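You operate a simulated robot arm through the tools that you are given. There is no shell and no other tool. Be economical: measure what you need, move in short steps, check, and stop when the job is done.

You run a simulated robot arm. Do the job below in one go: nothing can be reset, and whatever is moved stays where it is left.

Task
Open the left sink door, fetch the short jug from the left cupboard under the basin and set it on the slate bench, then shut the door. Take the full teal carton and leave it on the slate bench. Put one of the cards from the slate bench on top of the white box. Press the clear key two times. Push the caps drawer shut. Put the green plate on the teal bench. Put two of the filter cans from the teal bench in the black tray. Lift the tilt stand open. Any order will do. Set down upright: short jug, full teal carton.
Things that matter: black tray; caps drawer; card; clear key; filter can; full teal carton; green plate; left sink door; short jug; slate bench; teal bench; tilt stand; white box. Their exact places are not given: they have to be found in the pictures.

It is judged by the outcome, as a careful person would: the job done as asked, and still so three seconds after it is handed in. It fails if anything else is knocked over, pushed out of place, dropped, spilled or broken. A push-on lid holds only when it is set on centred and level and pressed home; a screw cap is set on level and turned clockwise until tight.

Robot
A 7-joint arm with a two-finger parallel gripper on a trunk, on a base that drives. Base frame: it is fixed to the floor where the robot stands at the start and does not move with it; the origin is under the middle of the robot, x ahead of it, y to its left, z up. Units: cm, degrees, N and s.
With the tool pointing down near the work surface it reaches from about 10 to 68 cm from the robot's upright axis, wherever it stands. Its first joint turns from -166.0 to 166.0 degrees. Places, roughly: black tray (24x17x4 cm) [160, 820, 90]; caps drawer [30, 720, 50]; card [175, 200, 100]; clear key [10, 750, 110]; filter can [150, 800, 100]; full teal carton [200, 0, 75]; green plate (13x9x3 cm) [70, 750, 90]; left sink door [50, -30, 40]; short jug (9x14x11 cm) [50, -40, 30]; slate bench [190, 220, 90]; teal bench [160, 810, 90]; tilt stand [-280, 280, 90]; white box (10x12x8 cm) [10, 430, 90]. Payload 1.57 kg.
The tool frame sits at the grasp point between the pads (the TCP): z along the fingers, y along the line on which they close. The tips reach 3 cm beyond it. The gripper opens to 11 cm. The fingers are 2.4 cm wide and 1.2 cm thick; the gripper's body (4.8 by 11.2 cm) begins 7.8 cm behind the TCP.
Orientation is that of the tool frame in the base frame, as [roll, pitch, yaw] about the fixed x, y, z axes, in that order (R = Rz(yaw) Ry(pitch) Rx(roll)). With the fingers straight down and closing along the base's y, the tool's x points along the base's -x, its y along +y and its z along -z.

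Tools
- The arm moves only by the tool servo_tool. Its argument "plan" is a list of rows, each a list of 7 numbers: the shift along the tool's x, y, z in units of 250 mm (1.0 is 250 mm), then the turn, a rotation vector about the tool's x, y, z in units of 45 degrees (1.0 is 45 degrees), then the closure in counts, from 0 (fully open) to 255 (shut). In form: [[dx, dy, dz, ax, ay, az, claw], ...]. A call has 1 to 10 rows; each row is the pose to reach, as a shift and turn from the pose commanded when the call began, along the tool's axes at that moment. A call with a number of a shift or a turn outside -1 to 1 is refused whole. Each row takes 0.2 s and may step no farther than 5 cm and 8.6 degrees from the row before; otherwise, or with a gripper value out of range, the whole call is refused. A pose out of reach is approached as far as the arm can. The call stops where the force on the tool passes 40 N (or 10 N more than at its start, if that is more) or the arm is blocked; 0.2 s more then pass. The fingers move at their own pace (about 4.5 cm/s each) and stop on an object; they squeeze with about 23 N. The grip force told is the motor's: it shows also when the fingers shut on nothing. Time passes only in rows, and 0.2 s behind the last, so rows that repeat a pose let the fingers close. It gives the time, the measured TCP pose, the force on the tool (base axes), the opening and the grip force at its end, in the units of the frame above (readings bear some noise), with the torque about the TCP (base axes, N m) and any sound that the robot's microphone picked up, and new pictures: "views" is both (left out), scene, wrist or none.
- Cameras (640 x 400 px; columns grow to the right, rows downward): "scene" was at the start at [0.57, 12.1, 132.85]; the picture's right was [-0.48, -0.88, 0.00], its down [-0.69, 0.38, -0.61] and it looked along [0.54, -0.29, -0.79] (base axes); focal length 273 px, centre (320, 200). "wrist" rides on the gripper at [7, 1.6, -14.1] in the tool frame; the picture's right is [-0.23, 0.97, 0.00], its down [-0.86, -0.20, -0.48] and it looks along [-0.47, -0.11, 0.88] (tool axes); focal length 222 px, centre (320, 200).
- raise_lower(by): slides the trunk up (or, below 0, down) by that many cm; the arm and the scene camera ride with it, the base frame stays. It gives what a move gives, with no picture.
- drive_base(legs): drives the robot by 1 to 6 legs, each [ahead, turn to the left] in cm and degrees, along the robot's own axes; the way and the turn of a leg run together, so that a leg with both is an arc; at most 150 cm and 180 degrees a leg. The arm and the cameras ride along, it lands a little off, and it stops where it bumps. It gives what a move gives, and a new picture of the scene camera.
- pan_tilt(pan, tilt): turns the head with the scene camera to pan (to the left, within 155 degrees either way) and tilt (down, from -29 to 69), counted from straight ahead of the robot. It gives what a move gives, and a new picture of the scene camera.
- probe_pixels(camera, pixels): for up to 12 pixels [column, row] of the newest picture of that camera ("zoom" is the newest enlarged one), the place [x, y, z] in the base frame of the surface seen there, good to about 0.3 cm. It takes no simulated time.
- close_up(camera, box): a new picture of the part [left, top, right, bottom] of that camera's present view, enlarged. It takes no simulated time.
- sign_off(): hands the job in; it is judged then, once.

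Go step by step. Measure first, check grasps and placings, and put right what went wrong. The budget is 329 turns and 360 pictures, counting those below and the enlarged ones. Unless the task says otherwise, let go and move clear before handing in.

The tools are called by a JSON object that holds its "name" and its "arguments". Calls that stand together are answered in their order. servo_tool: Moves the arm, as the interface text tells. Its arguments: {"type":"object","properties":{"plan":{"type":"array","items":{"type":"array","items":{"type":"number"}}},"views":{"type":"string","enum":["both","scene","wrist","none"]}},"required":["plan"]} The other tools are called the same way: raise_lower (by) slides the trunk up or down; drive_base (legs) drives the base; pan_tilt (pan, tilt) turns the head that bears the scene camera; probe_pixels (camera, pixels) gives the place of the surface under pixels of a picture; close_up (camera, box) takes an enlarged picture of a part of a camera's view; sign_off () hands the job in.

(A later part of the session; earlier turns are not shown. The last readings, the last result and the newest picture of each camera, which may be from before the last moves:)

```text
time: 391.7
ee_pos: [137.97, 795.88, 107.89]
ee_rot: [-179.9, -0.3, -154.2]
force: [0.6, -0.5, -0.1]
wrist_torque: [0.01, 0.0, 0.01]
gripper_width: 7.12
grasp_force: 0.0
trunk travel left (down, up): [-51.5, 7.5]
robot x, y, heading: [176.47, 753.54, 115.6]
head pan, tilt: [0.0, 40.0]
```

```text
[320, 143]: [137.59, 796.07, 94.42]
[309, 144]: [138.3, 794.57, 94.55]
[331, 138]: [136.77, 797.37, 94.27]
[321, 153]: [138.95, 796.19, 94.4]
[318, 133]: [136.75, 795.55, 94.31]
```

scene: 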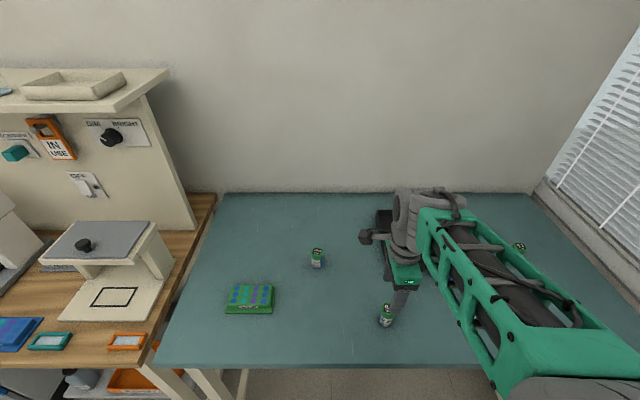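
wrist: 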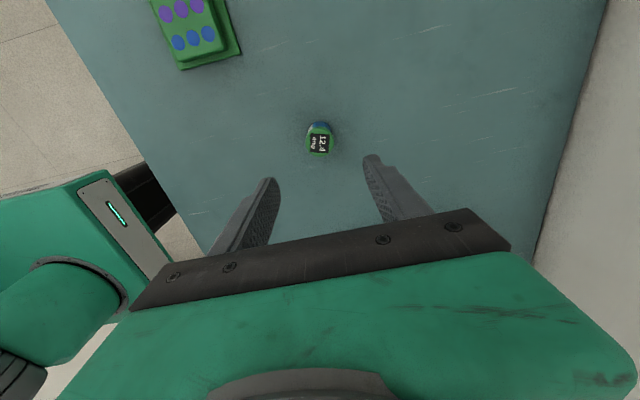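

Centre matches within 0.3 cm. I descend, grip and lift.

{"name": "servo_tool", "arguments": {"plan": [[0.009, 0, 0.16, 0, 0, 0, 90], [0.009, 0, 0.32, 0, 0, 0, 90], [0.009, 0, 0.47, 0, 0, 0, 90], [0.009, 0, 0.57, 0, 0, 0, 90], [0.009, 0, 0.608, 0, 0, 0, 90], [0.009, 0, 0.608, 0, 0, 0, 255], [0.009, 0, 0.608, 0, 0, 0, 255], [0.009, 0, 0.608, 0, 0, 0, 255], [0.009, 0, 0.608, 0, 0, 0, 255]], "views": "none"}}

{"name": "servo_tool", "arguments": {"plan": [[0, 0, -0.04, 0, 0, 0, 255], [0, 0, -0.12, 0, 0, 0, 255], [0, 0, -0.28, 0, 0, 0, 255], [0, 0, -0.44, 0, 0, 0, 255], [0, 0, -0.6, 0, 0, 0, 255]], "views": "wrist"}}

```text
time: 393.7
ee_pos: [137.94, 795.71, 92.67]
ee_rot: [-179.9, -0.4, -154.1]
force: [-0.1, 0.9, 0.8]
wrist_torque: [-0.01, -0.01, 0.0]
gripper_width: 3.4
grasp_force: 23.0
trunk travel left (down, up): [-51.5, 7.5]
robot x, y, heading: [176.3, 752.9, 116.0]
head pan, tilt: [0.0, 40.0]
```

```text
time: 394.9
ee_pos: [138.17, 795.81, 107.73]
ee_rot: [-179.7, -0.3, -154.2]
force: [-0.1, -0.2, -0.2]
wrist_torque: [0.0, -0.03, 0.01]
gripper_width: 3.4
grasp_force: 23.0
trunk travel left (down, up): [-51.5, 7.5]
robot x, y, heading: [176.27, 753.01, 116.1]
head pan, tilt: [0.0, 40.0]
```

wrist: 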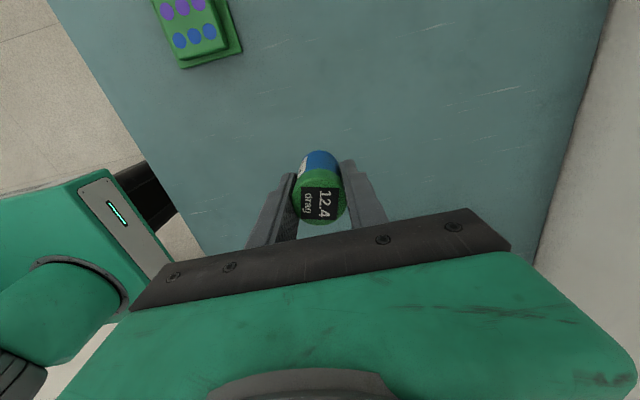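

I carry it to the tray's left half, 6 cm from the first can.

{"name": "servo_tool", "arguments": {"plan": [[-0.12, 0.03, 0, 0, 0, 0, 255], [-0.28, 0.07, 0, 0, 0, 0, 255], [-0.45, 0.12, 0, 0, 0, 0, 255], [-0.62, 0.16, 0, 0, 0, 0, 255], [-0.79, 0.2, 0, 0, 0, 0, 255], [-0.9, 0.24, 0, 0, 0, 0, 255]], "views": "none"}}

{"name": "servo_tool", "arguments": {"plan": [[-0.12, 0.03, 0, 0, 0, 0, 255], [-0.205, 0.043, 0, 0, 0, 0, 255], [-0.205, 0.043, 0.12, 0, 0, 0, 255]], "views": "wrist"}}

```text
time: 396.3
ee_pos: [155.88, 811.25, 107.65]
ee_rot: [-179.7, -0.2, -154.2]
force: [0.0, -0.4, -1.0]
wrist_torque: [-0.01, 0.0, -0.01]
gripper_width: 3.4
grasp_force: 22.7
trunk travel left (down, up): [-51.5, 7.5]
robot x, y, heading: [176.28, 753.02, 115.8]
head pan, tilt: [0.0, 40.0]
```

```text
time: 397.1
ee_pos: [159.71, 814.56, 104.46]
ee_rot: [-180.0, -0.3, -154.3]
force: [-0.7, 1.0, -0.7]
wrist_torque: [-0.01, 0.0, -0.01]
gripper_width: 3.4
grasp_force: 23.2
trunk travel left (down, up): [-51.5, 7.5]
robot x, y, heading: [176.18, 753.29, 115.7]
head pan, tilt: [0.0, 40.0]
```

wrist: 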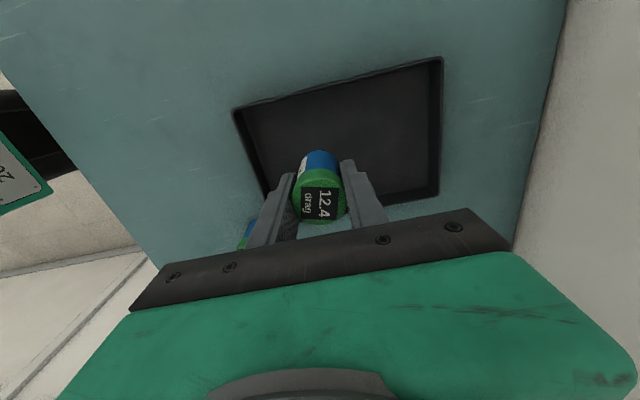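

Above the target (u 496, n 665.6). I lower to the floor.

{"name": "servo_tool", "arguments": {"plan": [[0, 0, 0.15, 0, 0, 0, 255], [0, 0, 0.28, 0, 0, 0, 255], [0, 0, 0.38, 0, 0, 0, 255], [0, 0, 0.43, 0, 0, 0, 255], [0, 0, 0.448, 0, 0, 0, 255], [0, 0, 0.456, 0, 0, 0, 255], [0, 0, 0.462, 0, 0, 0, 255], [0, 0, 0.462, 0, 0, 0, 255]], "views": "wrist"}}

```text
time: 398.9
ee_pos: [159.62, 814.16, 93.04]
ee_rot: [-179.8, -0.3, -154.3]
force: [-0.5, -0.5, 1.9]
wrist_torque: [-0.06, 0.02, 0.0]
gripper_width: 3.42
grasp_force: 23.4
trunk travel left (down, up): [-51.5, 7.5]
robot x, y, heading: [176.52, 753.16, 115.7]
head pan, tilt: [0.0, 40.0]
```

wrist: 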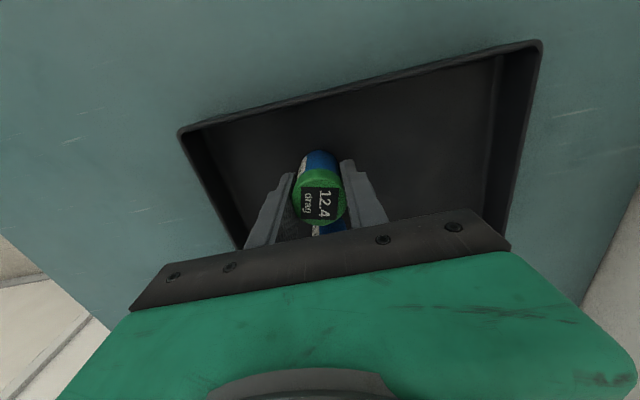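

Touching the floor (1.9 N). I open partly and rise.

{"name": "servo_tool", "arguments": {"plan": [[0, 0, 0, 0, 0, 0, 128], [0, 0, 0, 0, 0, 0, 128], [0, 0, 0, 0, 0, 0, 128], [0, 0, -0.08, 0, 0, 0, 128], [0, 0, -0.24, 0, 0, 0, 128], [0, 0, -0.42, 0, 0, 0, 128], [0, 0, -0.6, 0, 0, 0, 128], [0, 0, -0.76, 0, 0, 0, 128]], "views": "wrist"}}

{"name": "drive_base", "arguments": {"legs": [[-32, 0]]}}

```text
time: 400.7
ee_pos: [159.79, 814.31, 111.95]
ee_rot: [-179.8, -0.3, -154.2]
force: [0.6, -0.7, -0.1]
wrist_torque: [0.03, 0.0, -0.01]
gripper_width: 5.45
grasp_force: 0.1
trunk travel left (down, up): [-51.5, 7.5]
robot x, y, heading: [176.79, 753.26, 115.8]
head pan, tilt: [0.0, 40.0]
```

wrist: 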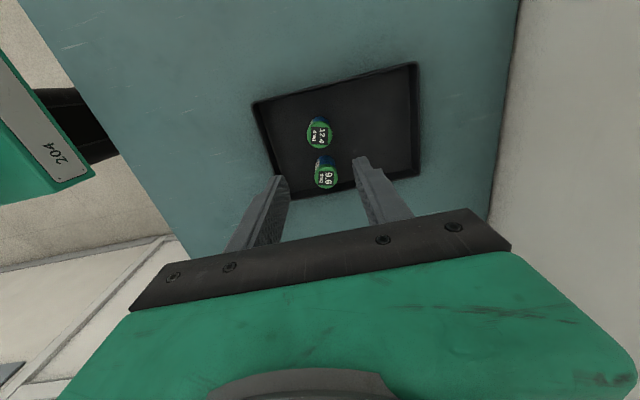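

```text
time: 402.8
ee_pos: [173.6, 785.61, 112.04]
ee_rot: [-180.0, -0.3, -154.4]
force: [0.5, 0.3, 0.4]
wrist_torque: [0.01, 0.0, 0.01]
gripper_width: 5.49
grasp_force: 0.0
trunk travel left (down, up): [-51.5, 7.5]
robot x, y, heading: [190.42, 724.67, 115.7]
head pan, tilt: [0.0, 40.0]
```

scene: 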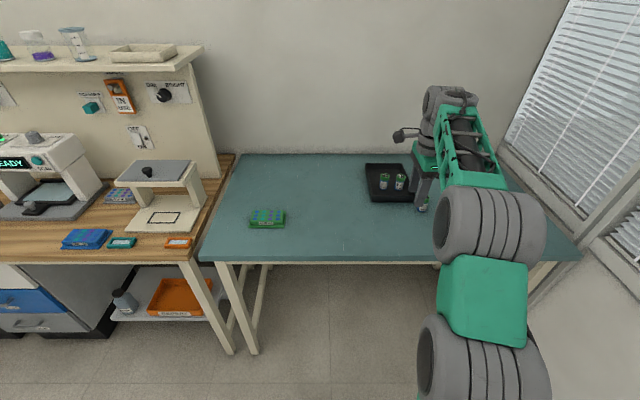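

Both cans stand in the tray and the plate lies on the bench. Last is the tilt stand at the other side of the room; I tuck the arm and drive back along the aisle.

{"name": "servo_tool", "arguments": {"plan": [[0, -0.15, 0, 0, 0, 0, 128], [0, -0.3, 0, 0, 0, 0, 128], [0, -0.45, 0, 0, 0, 0, 128], [0, -0.6, 0, 0, 0, 0, 128]], "views": "none"}}

{"name": "drive_base", "arguments": {"legs": [[0, 90], [130, 0], [120, 0]]}}

{"name": "pan_tilt", "arguments": {"pan": 0, "tilt": 25}}

```text
time: 403.8
ee_pos: [180.24, 772.02, 111.97]
ee_rot: [-179.9, -0.2, -154.3]
force: [-0.1, -0.2, 0.4]
wrist_torque: [0.01, 0.0, -0.01]
gripper_width: 5.49
grasp_force: 0.1
trunk travel left (down, up): [-51.5, 7.5]
robot x, y, heading: [190.02, 724.42, 115.6]
head pan, tilt: [0.0, 40.0]
```

```text
time: 419.8
ee_pos: [-85.72, 615.55, 112.03]
ee_rot: [-179.9, -0.2, -66.8]
force: [0.6, -0.7, 0.2]
wrist_torque: [0.0, 0.02, -0.02]
gripper_width: 5.46
grasp_force: 0.1
trunk travel left (down, up): [-51.5, 7.5]
robot x, y, heading: [-37.91, 623.1, -156.6]
head pan, tilt: [0.0, 40.0]
```

scene: 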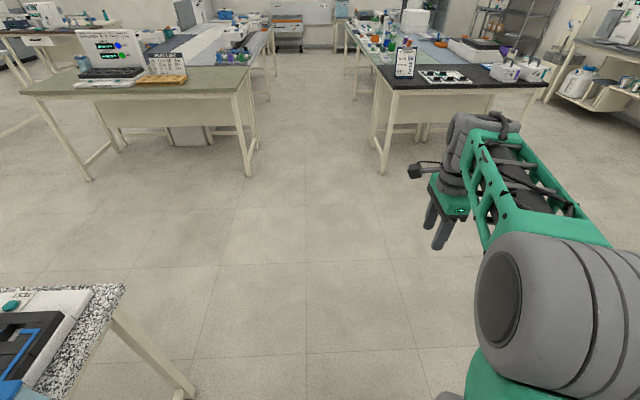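

```text
time: 420.6
ee_pos: [-85.72, 615.38, 112.01]
ee_rot: [-180.0, -0.3, -66.9]
force: [0.2, 0.1, -0.3]
wrist_torque: [-0.02, 0.02, 0.0]
gripper_width: 5.49
grasp_force: 0.0
trunk travel left (down, up): [-51.5, 7.5]
robot x, y, heading: [-37.69, 623.25, -156.8]
head pan, tilt: [0.0, 25.0]
```

scene: 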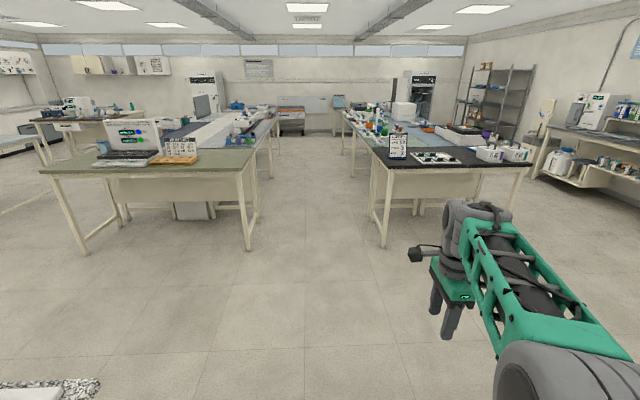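

The stand lies in the direction of about column 150. I zoom there and probe benches.

{"name": "close_up", "arguments": {"camera": "scene", "box": [20, 60, 300, 200]}}

{"name": "probe_pixels", "arguments": {"camera": "scene", "pixels": [[50, 170], [255, 155], [245, 150], [170, 120], [130, 135], [60, 125], [90, 100], [275, 122], [240, 105], [370, 150], [530, 160], [200, 125]]}}

```text
2.29 times, centred on (160, 130) of scene
```

zoom: 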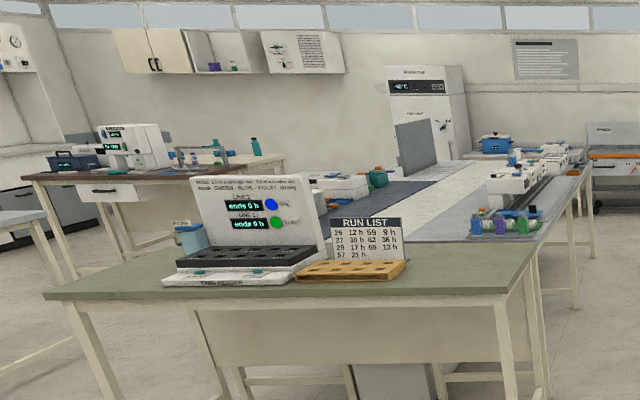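

```text
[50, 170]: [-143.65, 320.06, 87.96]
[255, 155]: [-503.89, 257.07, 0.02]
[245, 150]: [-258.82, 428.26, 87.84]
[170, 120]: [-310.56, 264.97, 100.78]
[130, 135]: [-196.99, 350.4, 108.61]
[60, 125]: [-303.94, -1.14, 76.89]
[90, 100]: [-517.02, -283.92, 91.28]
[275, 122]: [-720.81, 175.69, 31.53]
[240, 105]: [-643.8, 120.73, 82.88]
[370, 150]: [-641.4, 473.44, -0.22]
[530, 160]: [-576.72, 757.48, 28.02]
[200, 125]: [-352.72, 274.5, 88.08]
```

The stand should be beyond the green bench, reachable from the aisle on its left side. I drive round to that aisle.

{"name": "drive_base", "arguments": {"legs": [[0, 8], [136, 0], [0, 84.5], [140, 0], [140, 0], [0, -90]]}}

{"name": "pan_tilt", "arguments": {"pan": -25, "tilt": 25}}

```text
time: 448.4
ee_pos: [-72.14, 291.69, 112.1]
ee_rot: [-180.0, -0.2, -61.6]
force: [-0.2, 0.8, 0.1]
wrist_torque: [0.01, -0.01, -0.01]
gripper_width: 5.48
grasp_force: 0.1
trunk travel left (down, up): [-51.5, 7.5]
robot x, y, heading: [-24.73, 303.67, -151.5]
head pan, tilt: [0.0, 25.0]
```

scene: 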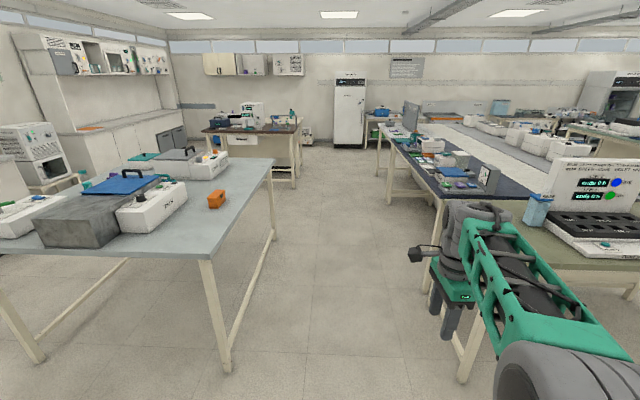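

```text
time: 449.3
ee_pos: [-72.08, 291.65, 111.91]
ee_rot: [-180.0, -0.3, -61.6]
force: [0.6, 0.0, -0.5]
wrist_torque: [0.0, -0.02, 0.01]
gripper_width: 5.49
grasp_force: 0.0
trunk travel left (down, up): [-51.5, 7.5]
robot x, y, heading: [-25.13, 304.15, -151.6]
head pan, tilt: [-25.0, 25.0]
```

scene: 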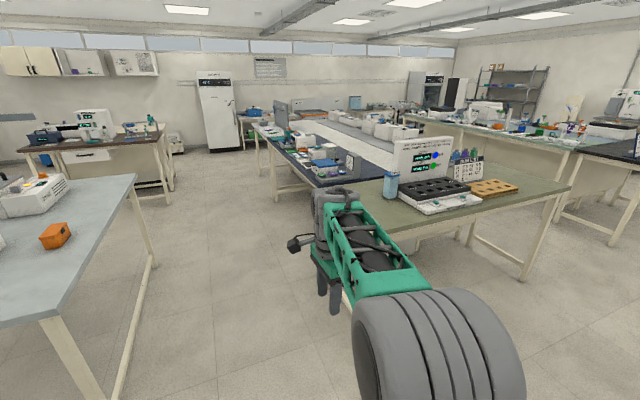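

I see the dark navy bench behind the green one with several instruments. I zoom there.

{"name": "close_up", "arguments": {"camera": "scene", "box": [230, 90, 400, 200]}}

{"name": "probe_pixels", "arguments": {"camera": "scene", "pixels": [[273, 152], [345, 182], [320, 152], [300, 142], [325, 162], [350, 163], [290, 115], [275, 130], [380, 205], [150, 250]]}}

```text
3.64 times, centred on (315, 145) of scene
```

zoom: 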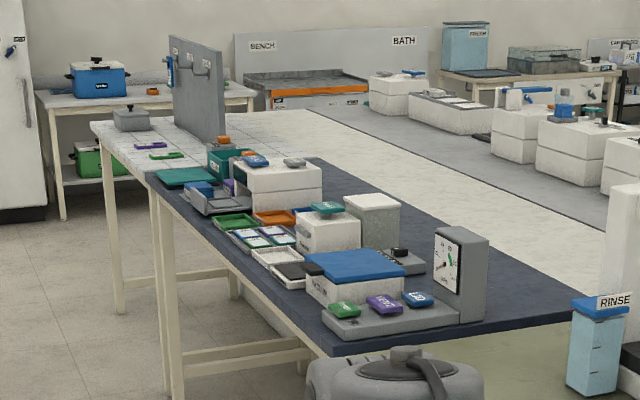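

```text
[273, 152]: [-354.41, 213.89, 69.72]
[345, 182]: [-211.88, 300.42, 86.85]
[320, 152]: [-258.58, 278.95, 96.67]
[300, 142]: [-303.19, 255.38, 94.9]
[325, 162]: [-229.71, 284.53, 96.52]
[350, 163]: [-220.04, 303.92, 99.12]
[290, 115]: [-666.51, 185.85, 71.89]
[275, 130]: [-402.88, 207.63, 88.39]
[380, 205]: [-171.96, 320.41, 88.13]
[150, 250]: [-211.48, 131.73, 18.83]
```

I drive down that aisle and face the navy bench.

{"name": "drive_base", "arguments": {"legs": [[0, -3], [120, 0], [118, 0], [0, -90]]}}

{"name": "pan_tilt", "arguments": {"pan": 5, "tilt": 40}}

```text
time: 465.1
ee_pos: [-247.7, 252.39, 111.9]
ee_rot: [-179.9, -0.3, -155.6]
force: [-0.3, -0.4, -0.4]
wrist_torque: [0.0, -0.02, 0.0]
gripper_width: 5.48
grasp_force: 0.0
trunk travel left (down, up): [-51.5, 7.5]
robot x, y, heading: [-238.74, 204.62, 114.4]
head pan, tilt: [-25.0, 25.0]
```

scene: 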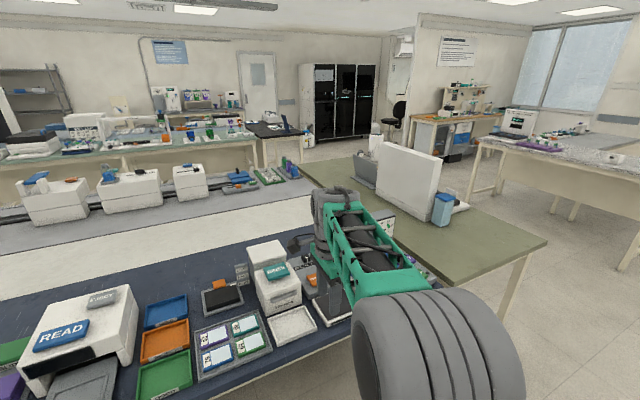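

```text
time: 466.1
ee_pos: [-247.75, 252.29, 111.99]
ee_rot: [-179.9, -0.4, -155.6]
force: [-0.1, -0.6, -0.3]
wrist_torque: [0.01, 0.01, -0.01]
gripper_width: 5.51
grasp_force: 0.0
trunk travel left (down, up): [-51.5, 7.5]
robot x, y, heading: [-238.84, 204.8, 114.8]
head pan, tilt: [5.0, 40.0]
```

scene: 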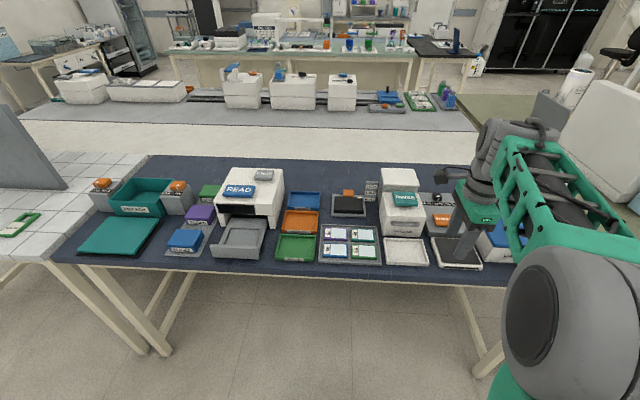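

{"name": "close_up", "arguments": {"camera": "scene", "box": [280, 160, 460, 272]}}

{"name": "probe_pixels", "arguments": {"camera": "scene", "pixels": [[348, 205], [348, 240], [400, 200], [400, 220], [440, 220], [300, 205], [405, 252], [455, 250], [371, 190], [240, 240], [348, 193], [375, 262]]}}

```text
3.56 times, centred on (370, 216) of scene
```

zoom: 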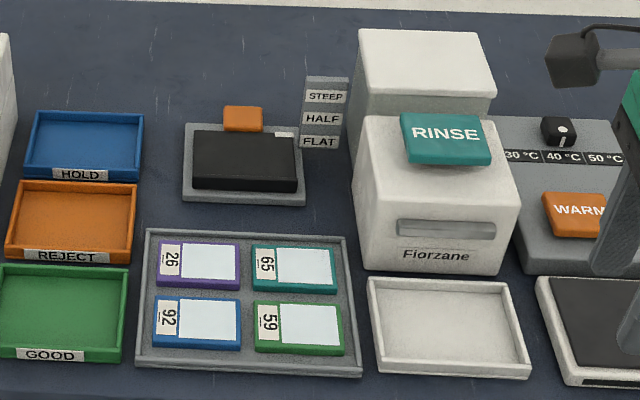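

```text
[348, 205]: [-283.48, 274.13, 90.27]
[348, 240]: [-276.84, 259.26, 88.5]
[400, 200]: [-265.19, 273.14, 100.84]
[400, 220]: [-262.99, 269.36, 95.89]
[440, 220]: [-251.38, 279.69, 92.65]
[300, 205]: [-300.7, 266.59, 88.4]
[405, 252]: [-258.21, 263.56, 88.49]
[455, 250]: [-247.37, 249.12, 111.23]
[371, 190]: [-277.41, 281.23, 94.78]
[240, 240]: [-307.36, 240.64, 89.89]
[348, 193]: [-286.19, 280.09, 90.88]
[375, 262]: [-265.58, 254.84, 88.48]
```

The tilt stand is the black plate on a grey base with an orange tab and a FLAT/HALF/STEEP gauge. I zoom in closely.

{"name": "close_up", "arguments": {"camera": "scene", "box": [325, 175, 385, 220]}}

```text
8.89 times, centred on (355, 198) of scene
```

zoom: 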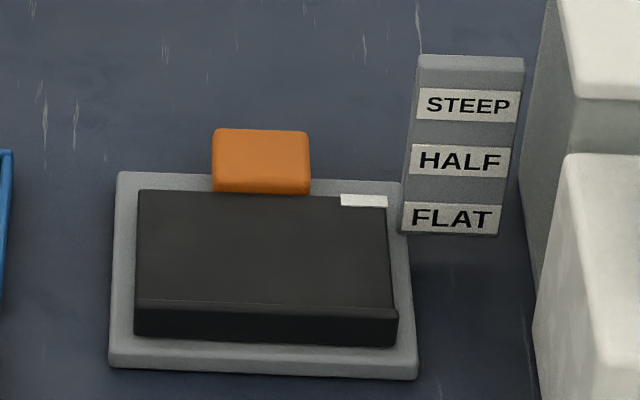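

{"name": "probe_pixels", "arguments": {"camera": "zoom", "pixels": [[217, 140], [305, 140], [217, 185], [305, 185], [262, 160], [145, 195], [383, 200], [140, 300], [392, 312], [262, 330], [250, 365], [365, 200], [450, 220], [470, 105], [470, 60]]}}

```text
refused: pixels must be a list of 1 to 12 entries
```

{"name": "probe_pixels", "arguments": {"camera": "zoom", "pixels": [[217, 140], [305, 140], [217, 187], [305, 187], [262, 160], [145, 197], [383, 202], [140, 298], [392, 310], [262, 335], [450, 220], [470, 105]]}}

```text
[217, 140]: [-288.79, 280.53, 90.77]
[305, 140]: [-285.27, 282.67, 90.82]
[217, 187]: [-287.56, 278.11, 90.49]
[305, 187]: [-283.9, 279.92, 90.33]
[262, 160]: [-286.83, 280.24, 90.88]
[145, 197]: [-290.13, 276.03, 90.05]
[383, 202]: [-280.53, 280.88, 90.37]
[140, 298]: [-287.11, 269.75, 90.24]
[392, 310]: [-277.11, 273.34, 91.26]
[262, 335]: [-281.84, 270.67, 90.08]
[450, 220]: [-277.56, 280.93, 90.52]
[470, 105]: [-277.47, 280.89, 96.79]
```

The tab is at about (-286.6,280.2), z 90.8; the plate hinges along its front edge (n≈366). I turn the tool back 90° so it can pinch the tab sideways, then drive closer.

{"name": "servo_tool", "arguments": {"plan": [[0, 0, 0, 0, 0, -0.17, 90], [0, 0, 0, 0, 0, -0.34, 90], [0, 0, 0, 0, 0, -0.51, 90], [0, 0, 0, 0, 0, -0.68, 90], [0, 0, 0, 0, 0, -0.85, 90], [0, 0, 0, 0, 0, -1.0, 90]], "views": "none"}}

{"name": "servo_tool", "arguments": {"plan": [[0, 0, 0, 0, 0, -0.17, 90], [0, 0, 0, 0, 0, -0.34, 90], [0, 0, 0, 0, 0, -0.51, 90], [0, 0, 0, 0, 0, -0.68, 90], [0, 0, 0, 0, 0, -0.85, 90], [0, 0, 0, 0, 0, -1.0, 90]], "views": "none"}}

{"name": "drive_base", "arguments": {"legs": [[27, 0]]}}

```text
time: 467.5
ee_pos: [-247.8, 252.27, 112.04]
ee_rot: [179.8, -0.3, -110.5]
force: [0.7, 0.2, 0.3]
wrist_torque: [0.02, -0.01, -0.01]
gripper_width: 7.1
grasp_force: 0.1
trunk travel left (down, up): [-51.5, 7.5]
robot x, y, heading: [-238.62, 204.82, 114.4]
head pan, tilt: [5.0, 40.0]
```

```text
time: 468.9
ee_pos: [-247.79, 252.35, 111.99]
ee_rot: [179.7, -0.1, -65.5]
force: [0.0, -0.1, 0.0]
wrist_torque: [-0.02, 0.0, -0.01]
gripper_width: 7.13
grasp_force: 0.1
trunk travel left (down, up): [-51.5, 7.5]
robot x, y, heading: [-238.67, 204.52, 114.4]
head pan, tilt: [5.0, 40.0]
```

```text
time: 470.8
ee_pos: [-259.19, 276.62, 111.95]
ee_rot: [179.7, -0.1, -65.4]
force: [0.4, -0.4, 0.0]
wrist_torque: [0.02, -0.02, 0.01]
gripper_width: 7.12
grasp_force: 0.1
trunk travel left (down, up): [-51.5, 7.5]
robot x, y, heading: [-249.78, 228.99, 114.6]
head pan, tilt: [5.0, 40.0]
```

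scene: 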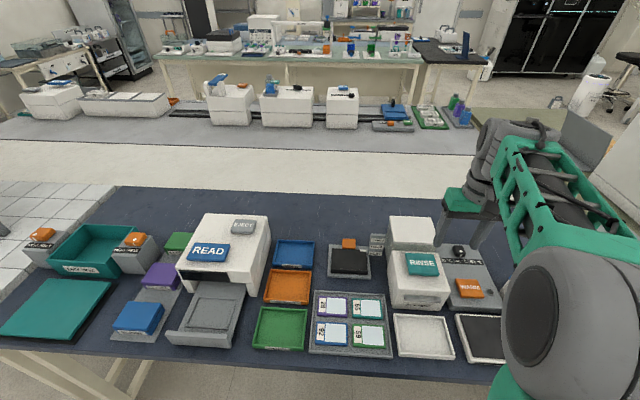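

I lift a little and move over the tab.

{"name": "servo_tool", "arguments": {"plan": [[0, 0, -0.16, 0, 0, 0, 125], [-0.1, 0.15, -0.16, 0, 0, 0, 125], [-0.2, 0.31, -0.16, 0, 0, 0, 125], [-0.3, 0.47, -0.16, 0, 0, 0, 125], [-0.4, 0.63, -0.16, 0, 0, 0, 125], [-0.5, 0.79, -0.16, 0, 0, 0, 125], [-0.587, 0.936, -0.16, 0, 0, 0, 125], [-0.587, 0.936, 0.0, 0, 0, 0, 125], [-0.587, 0.936, 0.16, 0, 0, 0, 125], [-0.587, 0.936, 0.32, 0, 0, 0, 125]]}}

{"name": "close_up", "arguments": {"camera": "scene", "box": [310, 210, 410, 285]}}

```text
time: 473.0
ee_pos: [-286.61, 280.2, 103.97]
ee_rot: [179.7, 0.0, -65.4]
force: [0.2, 0.1, 0.6]
wrist_torque: [0.03, -0.01, 0.0]
gripper_width: 5.61
grasp_force: 0.1
trunk travel left (down, up): [-51.5, 7.5]
robot x, y, heading: [-249.4, 229.22, 114.6]
head pan, tilt: [5.0, 40.0]
```

scene: 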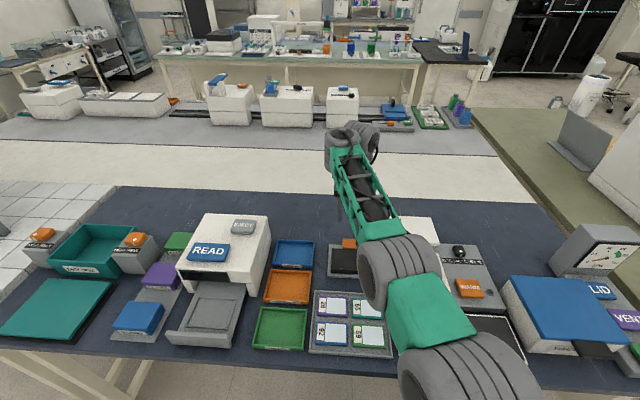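
wrist: 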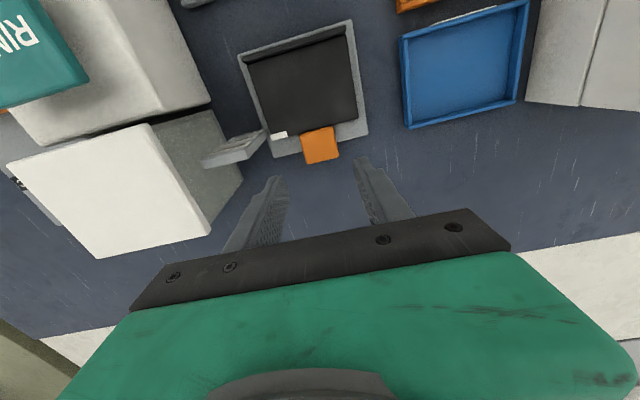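

```text
5.33 times, centred on (360, 248) of scene
```

zoom: 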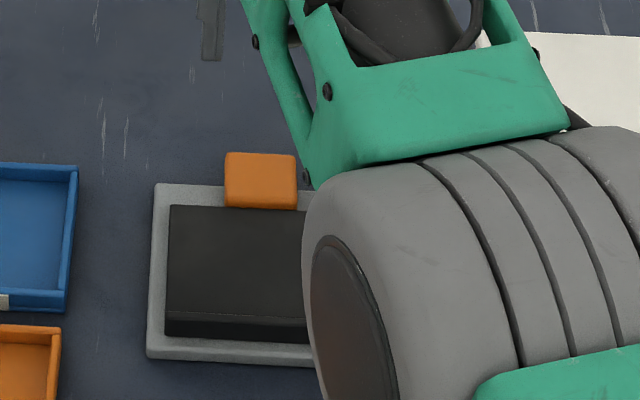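

I probe the tab, gauge and plate in the wrist view.

{"name": "probe_pixels", "arguments": {"camera": "wrist", "pixels": [[302, 135], [333, 130], [308, 160], [337, 155], [320, 147], [340, 163], [350, 130], [262, 132], [205, 165], [270, 140], [245, 52], [350, 30]]}}

{"name": "close_up", "arguments": {"camera": "wrist", "box": [200, 10, 400, 190]}}

```text
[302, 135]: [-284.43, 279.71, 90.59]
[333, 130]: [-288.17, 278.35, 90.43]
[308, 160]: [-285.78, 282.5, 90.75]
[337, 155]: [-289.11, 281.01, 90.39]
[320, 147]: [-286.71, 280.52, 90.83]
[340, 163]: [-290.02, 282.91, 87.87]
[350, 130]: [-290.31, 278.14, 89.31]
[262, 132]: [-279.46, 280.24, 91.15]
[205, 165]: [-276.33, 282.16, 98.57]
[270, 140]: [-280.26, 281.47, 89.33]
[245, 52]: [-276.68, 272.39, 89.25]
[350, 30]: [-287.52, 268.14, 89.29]
```

```text
2.22 times, centred on (300, 100) of wrist
```

zoom: 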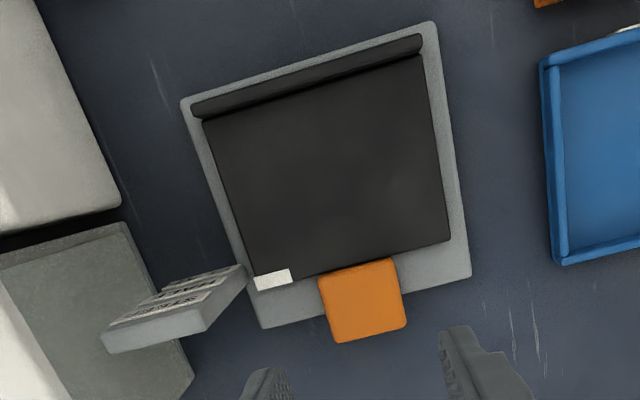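

Tab centre (-286.9,280.4), 4 cm wide. I descend with fingers astride it, then pinch.

{"name": "servo_tool", "arguments": {"plan": [[-0.028, 0.004, 0.14, 0, 0, 0, 125], [-0.028, 0.004, 0.28, 0, 0, 0, 125], [-0.028, 0.004, 0.38, 0, 0, 0, 125], [-0.028, 0.004, 0.43, 0, 0, 0, 125], [-0.028, 0.004, 0.455, 0, 0, 0, 125], [-0.028, 0.004, 0.455, 0, 0, 0, 125]], "views": "wrist"}}

{"name": "servo_tool", "arguments": {"plan": [[0, 0, 0, 0, 0, 0, 255], [0, 0, 0, 0, 0, 0, 255], [0, 0, 0, 0, 0, 0, 255]], "views": "wrist"}}

```text
time: 474.4
ee_pos: [-288.31, 282.47, 94.2]
ee_rot: [179.9, -0.4, -65.3]
force: [0.1, 0.0, -0.8]
wrist_torque: [0.01, 0.03, 0.0]
gripper_width: 5.58
grasp_force: 0.1
out of reach, approached as far as the arm can: row 3, 4, 5, 6
trunk travel left (down, up): [-51.5, 7.5]
robot x, y, heading: [-250.07, 228.78, 114.6]
head pan, tilt: [5.0, 40.0]
```

wrist: 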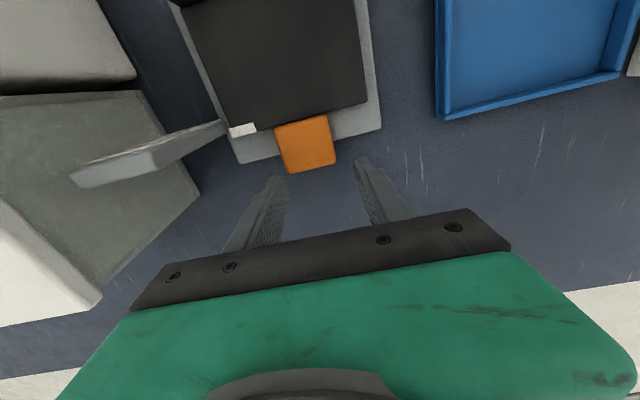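

```text
time: 475.2
ee_pos: [-288.24, 282.56, 94.14]
ee_rot: [179.8, -0.4, -65.4]
force: [0.3, -0.6, 1.4]
wrist_torque: [-0.05, 0.04, 0.03]
gripper_width: 0.02
grasp_force: 8.1
trunk travel left (down, up): [-51.5, 7.5]
robot x, y, heading: [-249.81, 228.74, 114.8]
head pan, tilt: [5.0, 40.0]
```

wrist: 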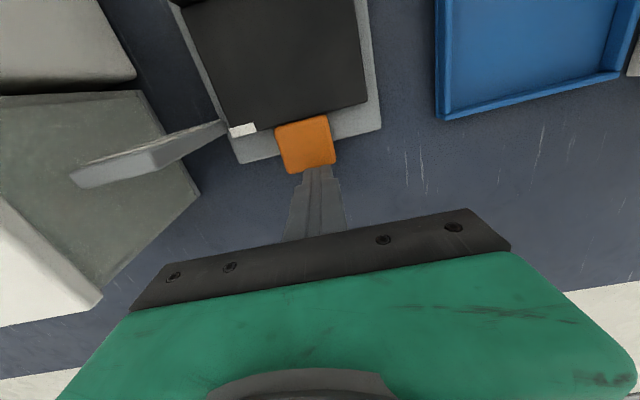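

Out of reach at this height: the trunk is too high. I raise the arm, reopen, lower the trunk 16 cm and try again.

{"name": "servo_tool", "arguments": {"plan": [[-0.0, 0, -0.1, 0, 0, 0, 125], [0.02, 0, -0.28, 0, 0, 0, 125], [0.04, 0, -0.46, 0, 0, 0, 125], [0.05, -0.0, -0.64, 0, 0, 0, 125], [0.05, -0.0, -0.8, 0, 0, 0, 125]], "views": "none"}}

{"name": "raise_lower", "arguments": {"by": -16}}

{"name": "servo_tool", "arguments": {"plan": [[0, 0, 0, 0, 0, 0, 125]], "views": "wrist"}}

```text
time: 476.4
ee_pos: [-287.4, 281.6, 114.16]
ee_rot: [179.7, -0.2, -65.5]
force: [-1.4, 0.1, -0.2]
wrist_torque: [0.02, -0.03, -0.05]
gripper_width: 5.63
grasp_force: 0.2
trunk travel left (down, up): [-51.5, 7.5]
robot x, y, heading: [-250.1, 229.25, 114.6]
head pan, tilt: [5.0, 40.0]
```

```text
time: 478.2
ee_pos: [-287.51, 281.69, 98.3]
ee_rot: [179.7, 0.0, -65.4]
force: [0.5, -0.2, 0.2]
wrist_torque: [-0.02, 0.0, 0.0]
gripper_width: 5.58
grasp_force: 0.2
trunk travel left (down, up): [-35.5, 23.5]
robot x, y, heading: [-249.54, 228.88, 114.6]
head pan, tilt: [5.0, 40.0]
```

```text
time: 478.6
ee_pos: [-287.52, 281.47, 98.31]
ee_rot: [179.7, 0.0, -65.5]
force: [-0.1, 0.6, -0.1]
wrist_torque: [0.0, 0.03, 0.03]
gripper_width: 5.65
grasp_force: 0.1
trunk travel left (down, up): [-35.5, 23.5]
robot x, y, heading: [-249.78, 228.85, 114.5]
head pan, tilt: [5.0, 40.0]
```

wrist: 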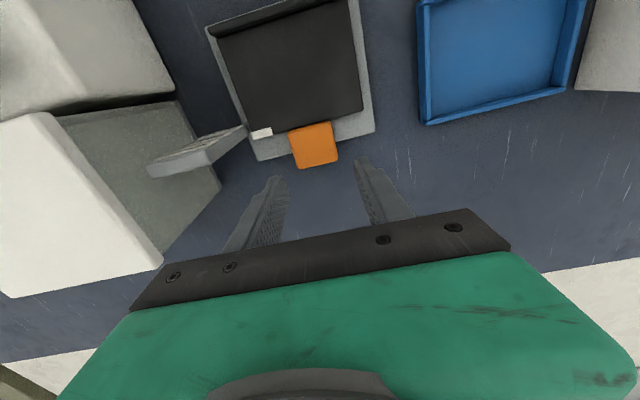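

{"name": "servo_tool", "arguments": {"plan": [[0.02, -0.004, 0.08, 0, 0, 0, 125], [0.034, -0.007, 0.16, 0, 0, 0, 125], [0.034, -0.007, 0.21, 0, 0, 0, 125], [0.034, -0.007, 0.228, 0, 0, 0, 125], [0.034, -0.007, 0.228, 0, 0, 0, 125]], "views": "wrist"}}

```text
time: 479.8
ee_pos: [-286.99, 280.82, 92.42]
ee_rot: [179.7, -0.1, -65.3]
force: [0.0, 0.5, -0.4]
wrist_torque: [-0.02, 0.01, -0.01]
gripper_width: 5.61
grasp_force: 0.1
trunk travel left (down, up): [-35.5, 23.5]
robot x, y, heading: [-249.99, 229.0, 114.7]
head pan, tilt: [5.0, 40.0]
```

wrist: 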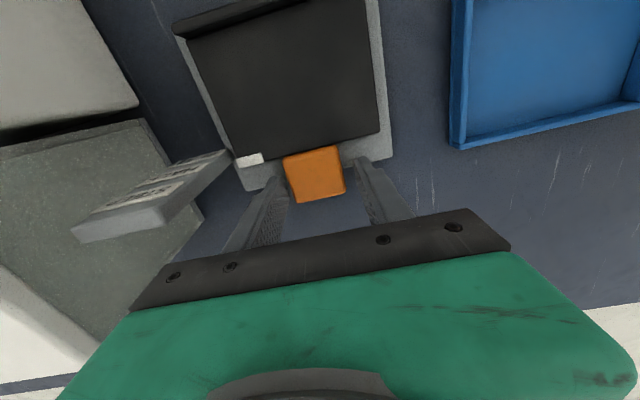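

The tab at (315,172) is between the tips. I close on it.

{"name": "servo_tool", "arguments": {"plan": [[0, 0, 0, 0, 0, 0, 255], [0, 0, 0, 0, 0, 0, 255], [0, 0, 0, 0, 0, 0, 255]], "views": "wrist"}}

```text
time: 480.6
ee_pos: [-286.76, 280.95, 92.5]
ee_rot: [179.7, -0.1, -65.4]
force: [21.4, 6.5, 1.1]
wrist_torque: [0.16, -0.88, 0.41]
gripper_width: 4.4
grasp_force: 32.8
trunk travel left (down, up): [-35.5, 23.5]
robot x, y, heading: [-250.04, 229.04, 114.4]
head pan, tilt: [5.0, 40.0]
```

wrist: 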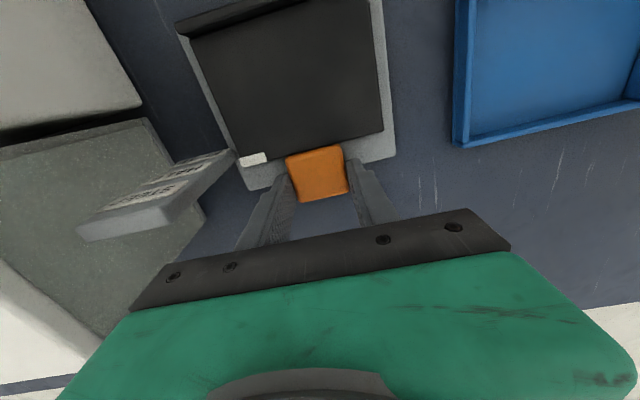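

Pinched firmly (33 N). I lift along the hinge arc, tilting the tool with the plate, to about 30° first.

{"name": "servo_tool", "arguments": {"plan": [[0, -0.01, 0, 0, 0, 0, 255], [0.012, -0.01, -0.038, 0, -0.111, 0, 255], [0.028, -0.01, -0.074, 0, -0.222, 0, 255], [0.046, -0.01, -0.11, 0, -0.333, 0, 255], [0.068, -0.01, -0.143, 0, -0.444, 0, 255], [0.092, -0.01, -0.175, 0, -0.556, 0, 255], [0.119, -0.01, -0.204, 0, -0.667, 0, 255]]}}

```text
time: 482.2
ee_pos: [-285.7, 278.18, 97.73]
ee_rot: [179.8, 30.1, -65.5]
force: [-4.7, -4.5, 5.1]
wrist_torque: [-0.5, -0.4, 1.29]
gripper_width: 4.36
grasp_force: 45.2
trunk travel left (down, up): [-35.5, 23.5]
robot x, y, heading: [-249.68, 228.88, 114.6]
head pan, tilt: [5.0, 40.0]
```

scene: 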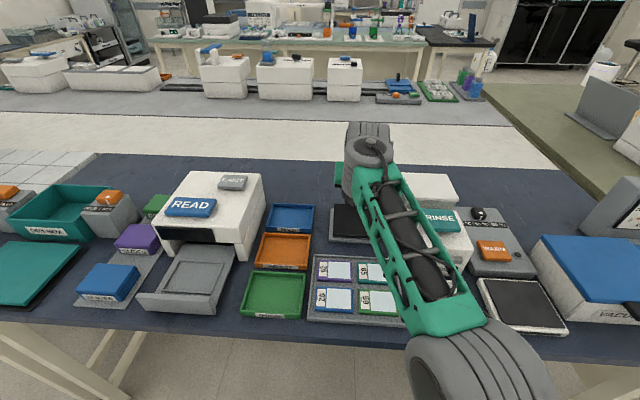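
wrist: 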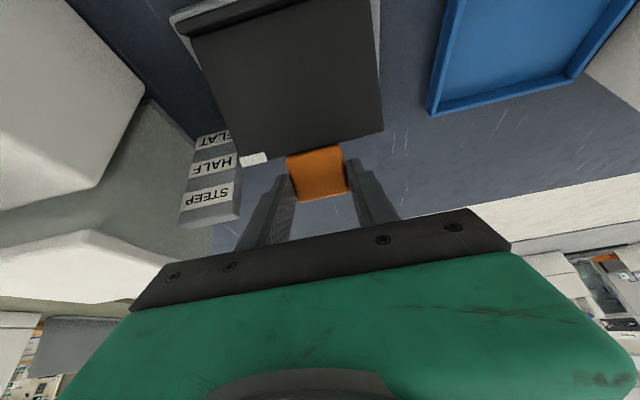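

The plate follows; the pointer is at HALF. I continue the same arc to STEEP.

{"name": "servo_tool", "arguments": {"plan": [[0.012, 0, -0.038, 0, -0.111, 0, 255], [0.028, 0, -0.074, 0, -0.222, 0, 255], [0.046, 0, -0.11, 0, -0.333, 0, 255], [0.068, 0, -0.143, 0, -0.444, 0, 255], [0.08, 0, -0.159, 0, -0.5, 0, 255]]}}

```text
time: 483.0
ee_pos: [-285.04, 277.07, 98.02]
ee_rot: [-179.6, 41.2, -64.8]
force: [0.2, 8.5, 18.0]
wrist_torque: [-0.49, -0.47, 1.5]
gripper_width: 4.37
grasp_force: 45.3
trunk travel left (down, up): [-35.5, 23.5]
robot x, y, heading: [-249.83, 228.68, 114.7]
head pan, tilt: [5.0, 40.0]
stopped in row 3: the force on the tool passed its limit at 54 N (the readings are from after the stop); the commanded pose is now the measured one
```

scene: 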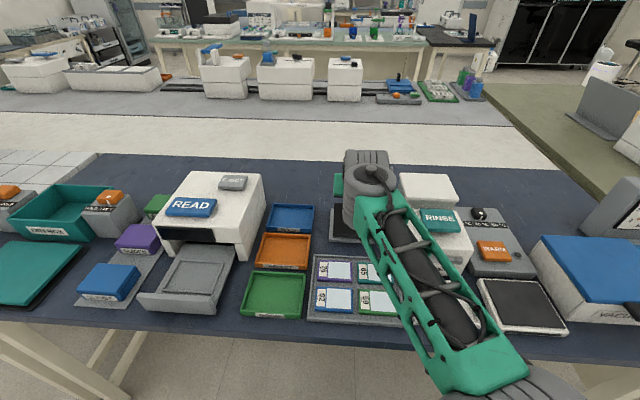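
wrist: 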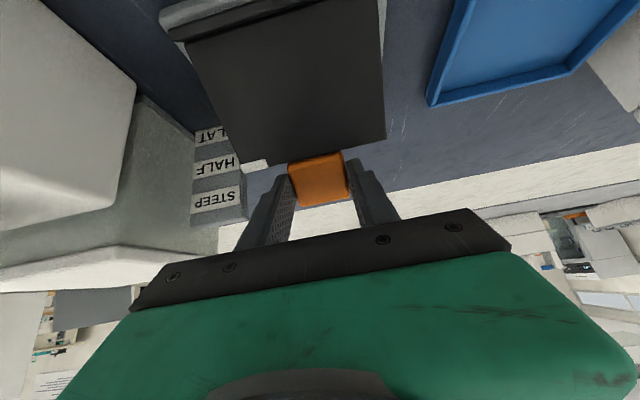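

The motion met resistance around the HALF mark. I look at a close-up to see what's happening.

{"name": "close_up", "arguments": {"camera": "wrist", "box": [140, 0, 440, 250]}}

{"name": "probe_pixels", "arguments": {"camera": "wrist", "pixels": [[200, 50], [370, 20], [225, 140], [375, 130], [300, 120], [258, 164], [318, 180], [215, 215], [215, 165], [185, 40], [165, 15], [195, 150]]}}

```text
1.60 times, centred on (290, 125) of wrist
```

zoom: 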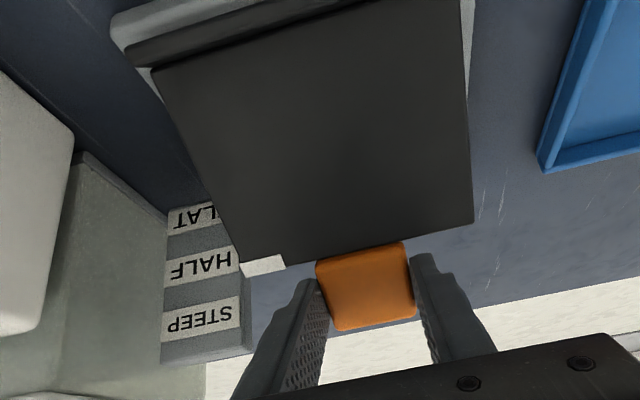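

```text
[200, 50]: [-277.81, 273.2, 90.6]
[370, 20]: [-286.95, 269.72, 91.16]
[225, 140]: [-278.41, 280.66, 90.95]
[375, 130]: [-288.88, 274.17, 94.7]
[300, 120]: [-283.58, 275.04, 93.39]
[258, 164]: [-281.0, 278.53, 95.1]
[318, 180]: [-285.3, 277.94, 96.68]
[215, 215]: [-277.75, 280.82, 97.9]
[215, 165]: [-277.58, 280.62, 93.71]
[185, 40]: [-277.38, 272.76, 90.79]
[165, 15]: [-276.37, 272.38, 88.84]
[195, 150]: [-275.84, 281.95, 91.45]
```

The plate is at about 35° and still free to rise; my tool had rotated slightly more than the plate. I recompute the arc from the measured pose and continue in smaller steps.

{"name": "servo_tool", "arguments": {"plan": [[0.0, 0, -0.01, 0, -0.02, 0, 255], [0.0076, 0, -0.037, 0, -0.08, 0, 255], [0.013, 0, -0.056, 0, -0.12, 0, 255], [0.018, 0, -0.075, 0, -0.17, 0, 255]], "views": "wrist"}}

```text
time: 483.5
ee_pos: [-285.21, 277.21, 97.06]
ee_rot: [-178.9, 42.1, -64.3]
force: [-3.6, 12.2, 21.0]
wrist_torque: [-0.59, -0.13, 0.85]
gripper_width: 4.38
grasp_force: 45.2
trunk travel left (down, up): [-35.5, 23.5]
robot x, y, heading: [-249.99, 228.75, 114.9]
head pan, tilt: [5.0, 40.0]
stopped in row 2: the force on the tool passed its limit at 45 N (the readings are from after the stop); the commanded pose is now the measured one
```

wrist: 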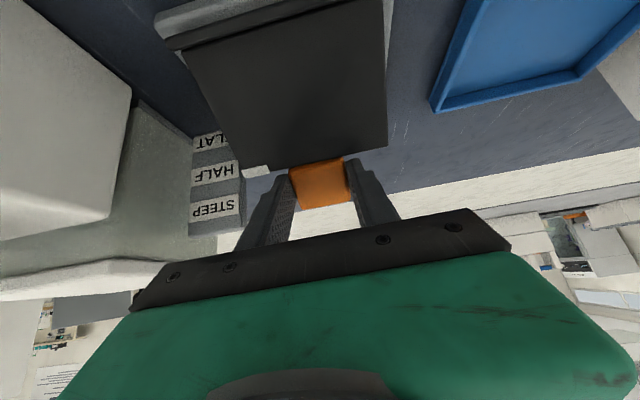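

The hand sinks although commanded up, so something upstream may be blocked. I check the forearm's height over the RINSE box and bench.

{"name": "pan_tilt", "arguments": {"pan": -5, "tilt": 45}}

{"name": "probe_pixels", "arguments": {"camera": "scene", "pixels": [[380, 180], [400, 220], [420, 260], [450, 300], [440, 200], [460, 200], [430, 170], [480, 330], [350, 170], [400, 170]]}}

```text
time: 484.2
ee_pos: [-285.24, 277.19, 97.01]
ee_rot: [-179.0, 42.1, -64.4]
force: [-15.7, 17.9, 23.5]
wrist_torque: [-0.01, 0.22, 0.93]
gripper_width: 4.4
grasp_force: 45.0
trunk travel left (down, up): [-35.5, 23.5]
robot x, y, heading: [-249.41, 228.93, 114.8]
head pan, tilt: [-5.0, 45.0]
```

scene: 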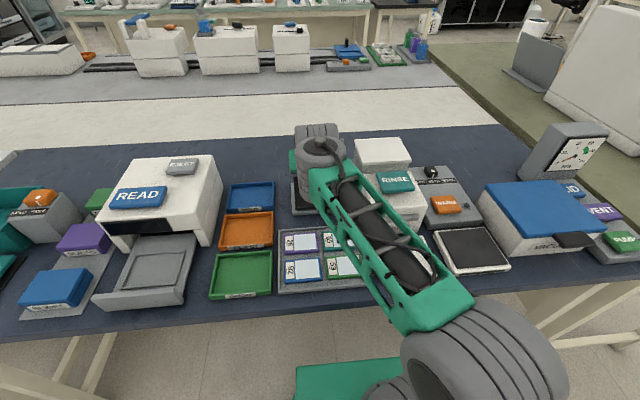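

```text
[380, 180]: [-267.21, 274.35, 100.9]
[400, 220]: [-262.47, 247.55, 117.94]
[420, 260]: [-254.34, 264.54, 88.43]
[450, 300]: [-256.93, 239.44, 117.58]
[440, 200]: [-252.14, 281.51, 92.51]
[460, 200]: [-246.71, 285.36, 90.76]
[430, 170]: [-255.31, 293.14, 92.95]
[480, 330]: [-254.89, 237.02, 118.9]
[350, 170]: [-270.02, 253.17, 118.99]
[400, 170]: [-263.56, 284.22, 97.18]
```

The reaction points radially outward from the hinge, so my path was too tight toward it. I shift 0.8 cm outward to relieve it and read the force.

{"name": "servo_tool", "arguments": {"plan": [[-0.012, 0, 0, 0, 0, 0, 255], [-0.024, 0, 0, 0, 0, 0, 255], [-0.034, 0, 0, 0, 0, 0, 255], [-0.034, 0, 0, 0, 0, 0, 255]], "views": "none"}}

```text
time: 485.2
ee_pos: [-285.19, 277.42, 97.17]
ee_rot: [-178.6, 41.5, -64.1]
force: [-1.2, -33.2, -22.6]
wrist_torque: [-0.58, -0.12, 1.63]
gripper_width: 4.42
grasp_force: 44.7
trunk travel left (down, up): [-35.5, 23.5]
robot x, y, heading: [-250.1, 228.7, 114.8]
head pan, tilt: [-5.0, 45.0]
```

The grip is now pulling the other way, so it is just stiff and the tab has pivoted in the pads. I'll release gently and see whether the plate holds by itself.

{"name": "servo_tool", "arguments": {"plan": [[0.018, 0, 0, 0, 0, 0, 255], [0.018, 0, 0, 0, 0, 0, 200], [0.018, 0, 0, 0, 0, 0, 125], [0.018, 0, 0, 0, 0, 0, 110], [0.018, 0, 0, 0, 0, 0, 110]], "views": "wrist"}}

{"name": "probe_pixels", "arguments": {"camera": "wrist", "pixels": [[258, 164], [260, 170], [318, 180], [300, 120], [370, 130], [320, 60]]}}

```text
time: 486.4
ee_pos: [-285.11, 277.55, 97.46]
ee_rot: [-179.0, 42.1, -64.7]
force: [0.7, -0.1, 0.5]
wrist_torque: [-0.01, -0.03, -0.01]
gripper_width: 6.29
grasp_force: 0.0
trunk travel left (down, up): [-35.5, 23.5]
robot x, y, heading: [-249.73, 228.88, 115.2]
head pan, tilt: [-5.0, 45.0]
```

wrist: 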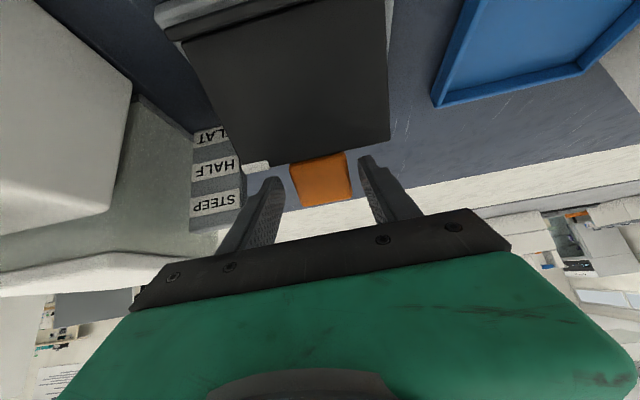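

```text
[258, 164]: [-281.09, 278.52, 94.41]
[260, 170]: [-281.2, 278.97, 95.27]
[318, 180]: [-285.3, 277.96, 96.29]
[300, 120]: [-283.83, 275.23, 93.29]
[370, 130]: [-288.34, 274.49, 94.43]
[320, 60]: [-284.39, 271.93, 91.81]
```

The plate holds at about 33° (between HALF and STEEP). To go on, I'll bring closed fingers, pointing down, behind the tab and draw it toward me, which swings it further open.

{"name": "servo_tool", "arguments": {"plan": [[0, 0, -0.12, 0, 0, 0, 110], [0, 0, -0.24, 0, 0, 0, 110], [-0.08, 0, -0.21, 0, 0.17, 0, 200], [-0.16, 0, -0.19, 0, 0.34, 0, 255], [-0.24, 0, -0.165, 0, 0.51, 0, 255], [-0.31, 0, -0.14, 0, 0.68, 0, 255], [-0.36, 0, -0.12, 0, 0.82, 0, 255], [-0.39, 0, -0.103, 0, 0.935, 0, 255]]}}

```text
time: 488.2
ee_pos: [-287.81, 282.35, 105.6]
ee_rot: [-179.3, 0.8, -65.2]
force: [-0.5, -0.5, 0.3]
wrist_torque: [-0.01, -0.03, 0.01]
gripper_width: 0.01
grasp_force: 21.8
out of reach, approached as far as the arm can: row 6, 7
trunk travel left (down, up): [-35.5, 23.5]
robot x, y, heading: [-250.08, 229.32, 114.8]
head pan, tilt: [-5.0, 45.0]
```

scene: 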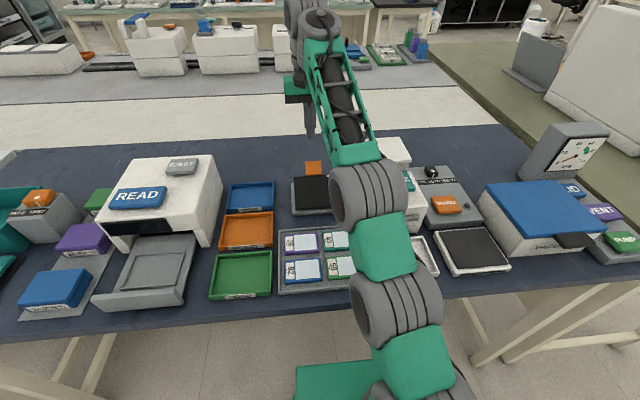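
wrist: 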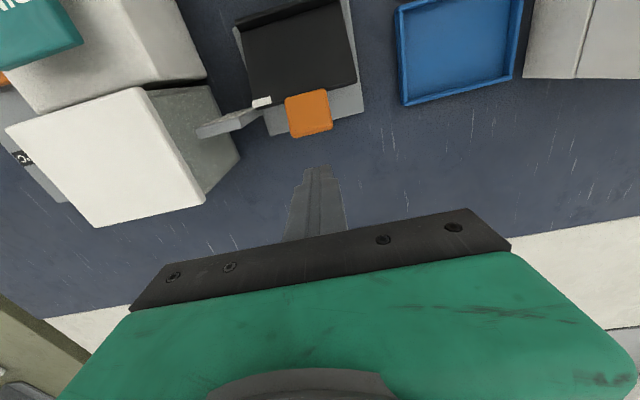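

I zoom on the stand from the scene camera, now unobstructed.

{"name": "close_up", "arguments": {"camera": "scene", "box": [275, 130, 355, 220]}}

```text
4.44 times, centred on (315, 175) of scene
```

zoom: 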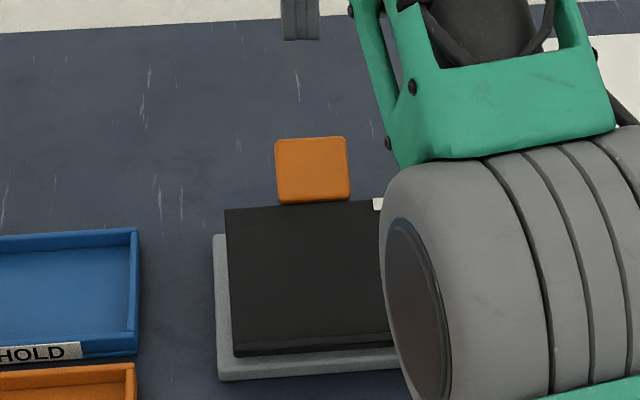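

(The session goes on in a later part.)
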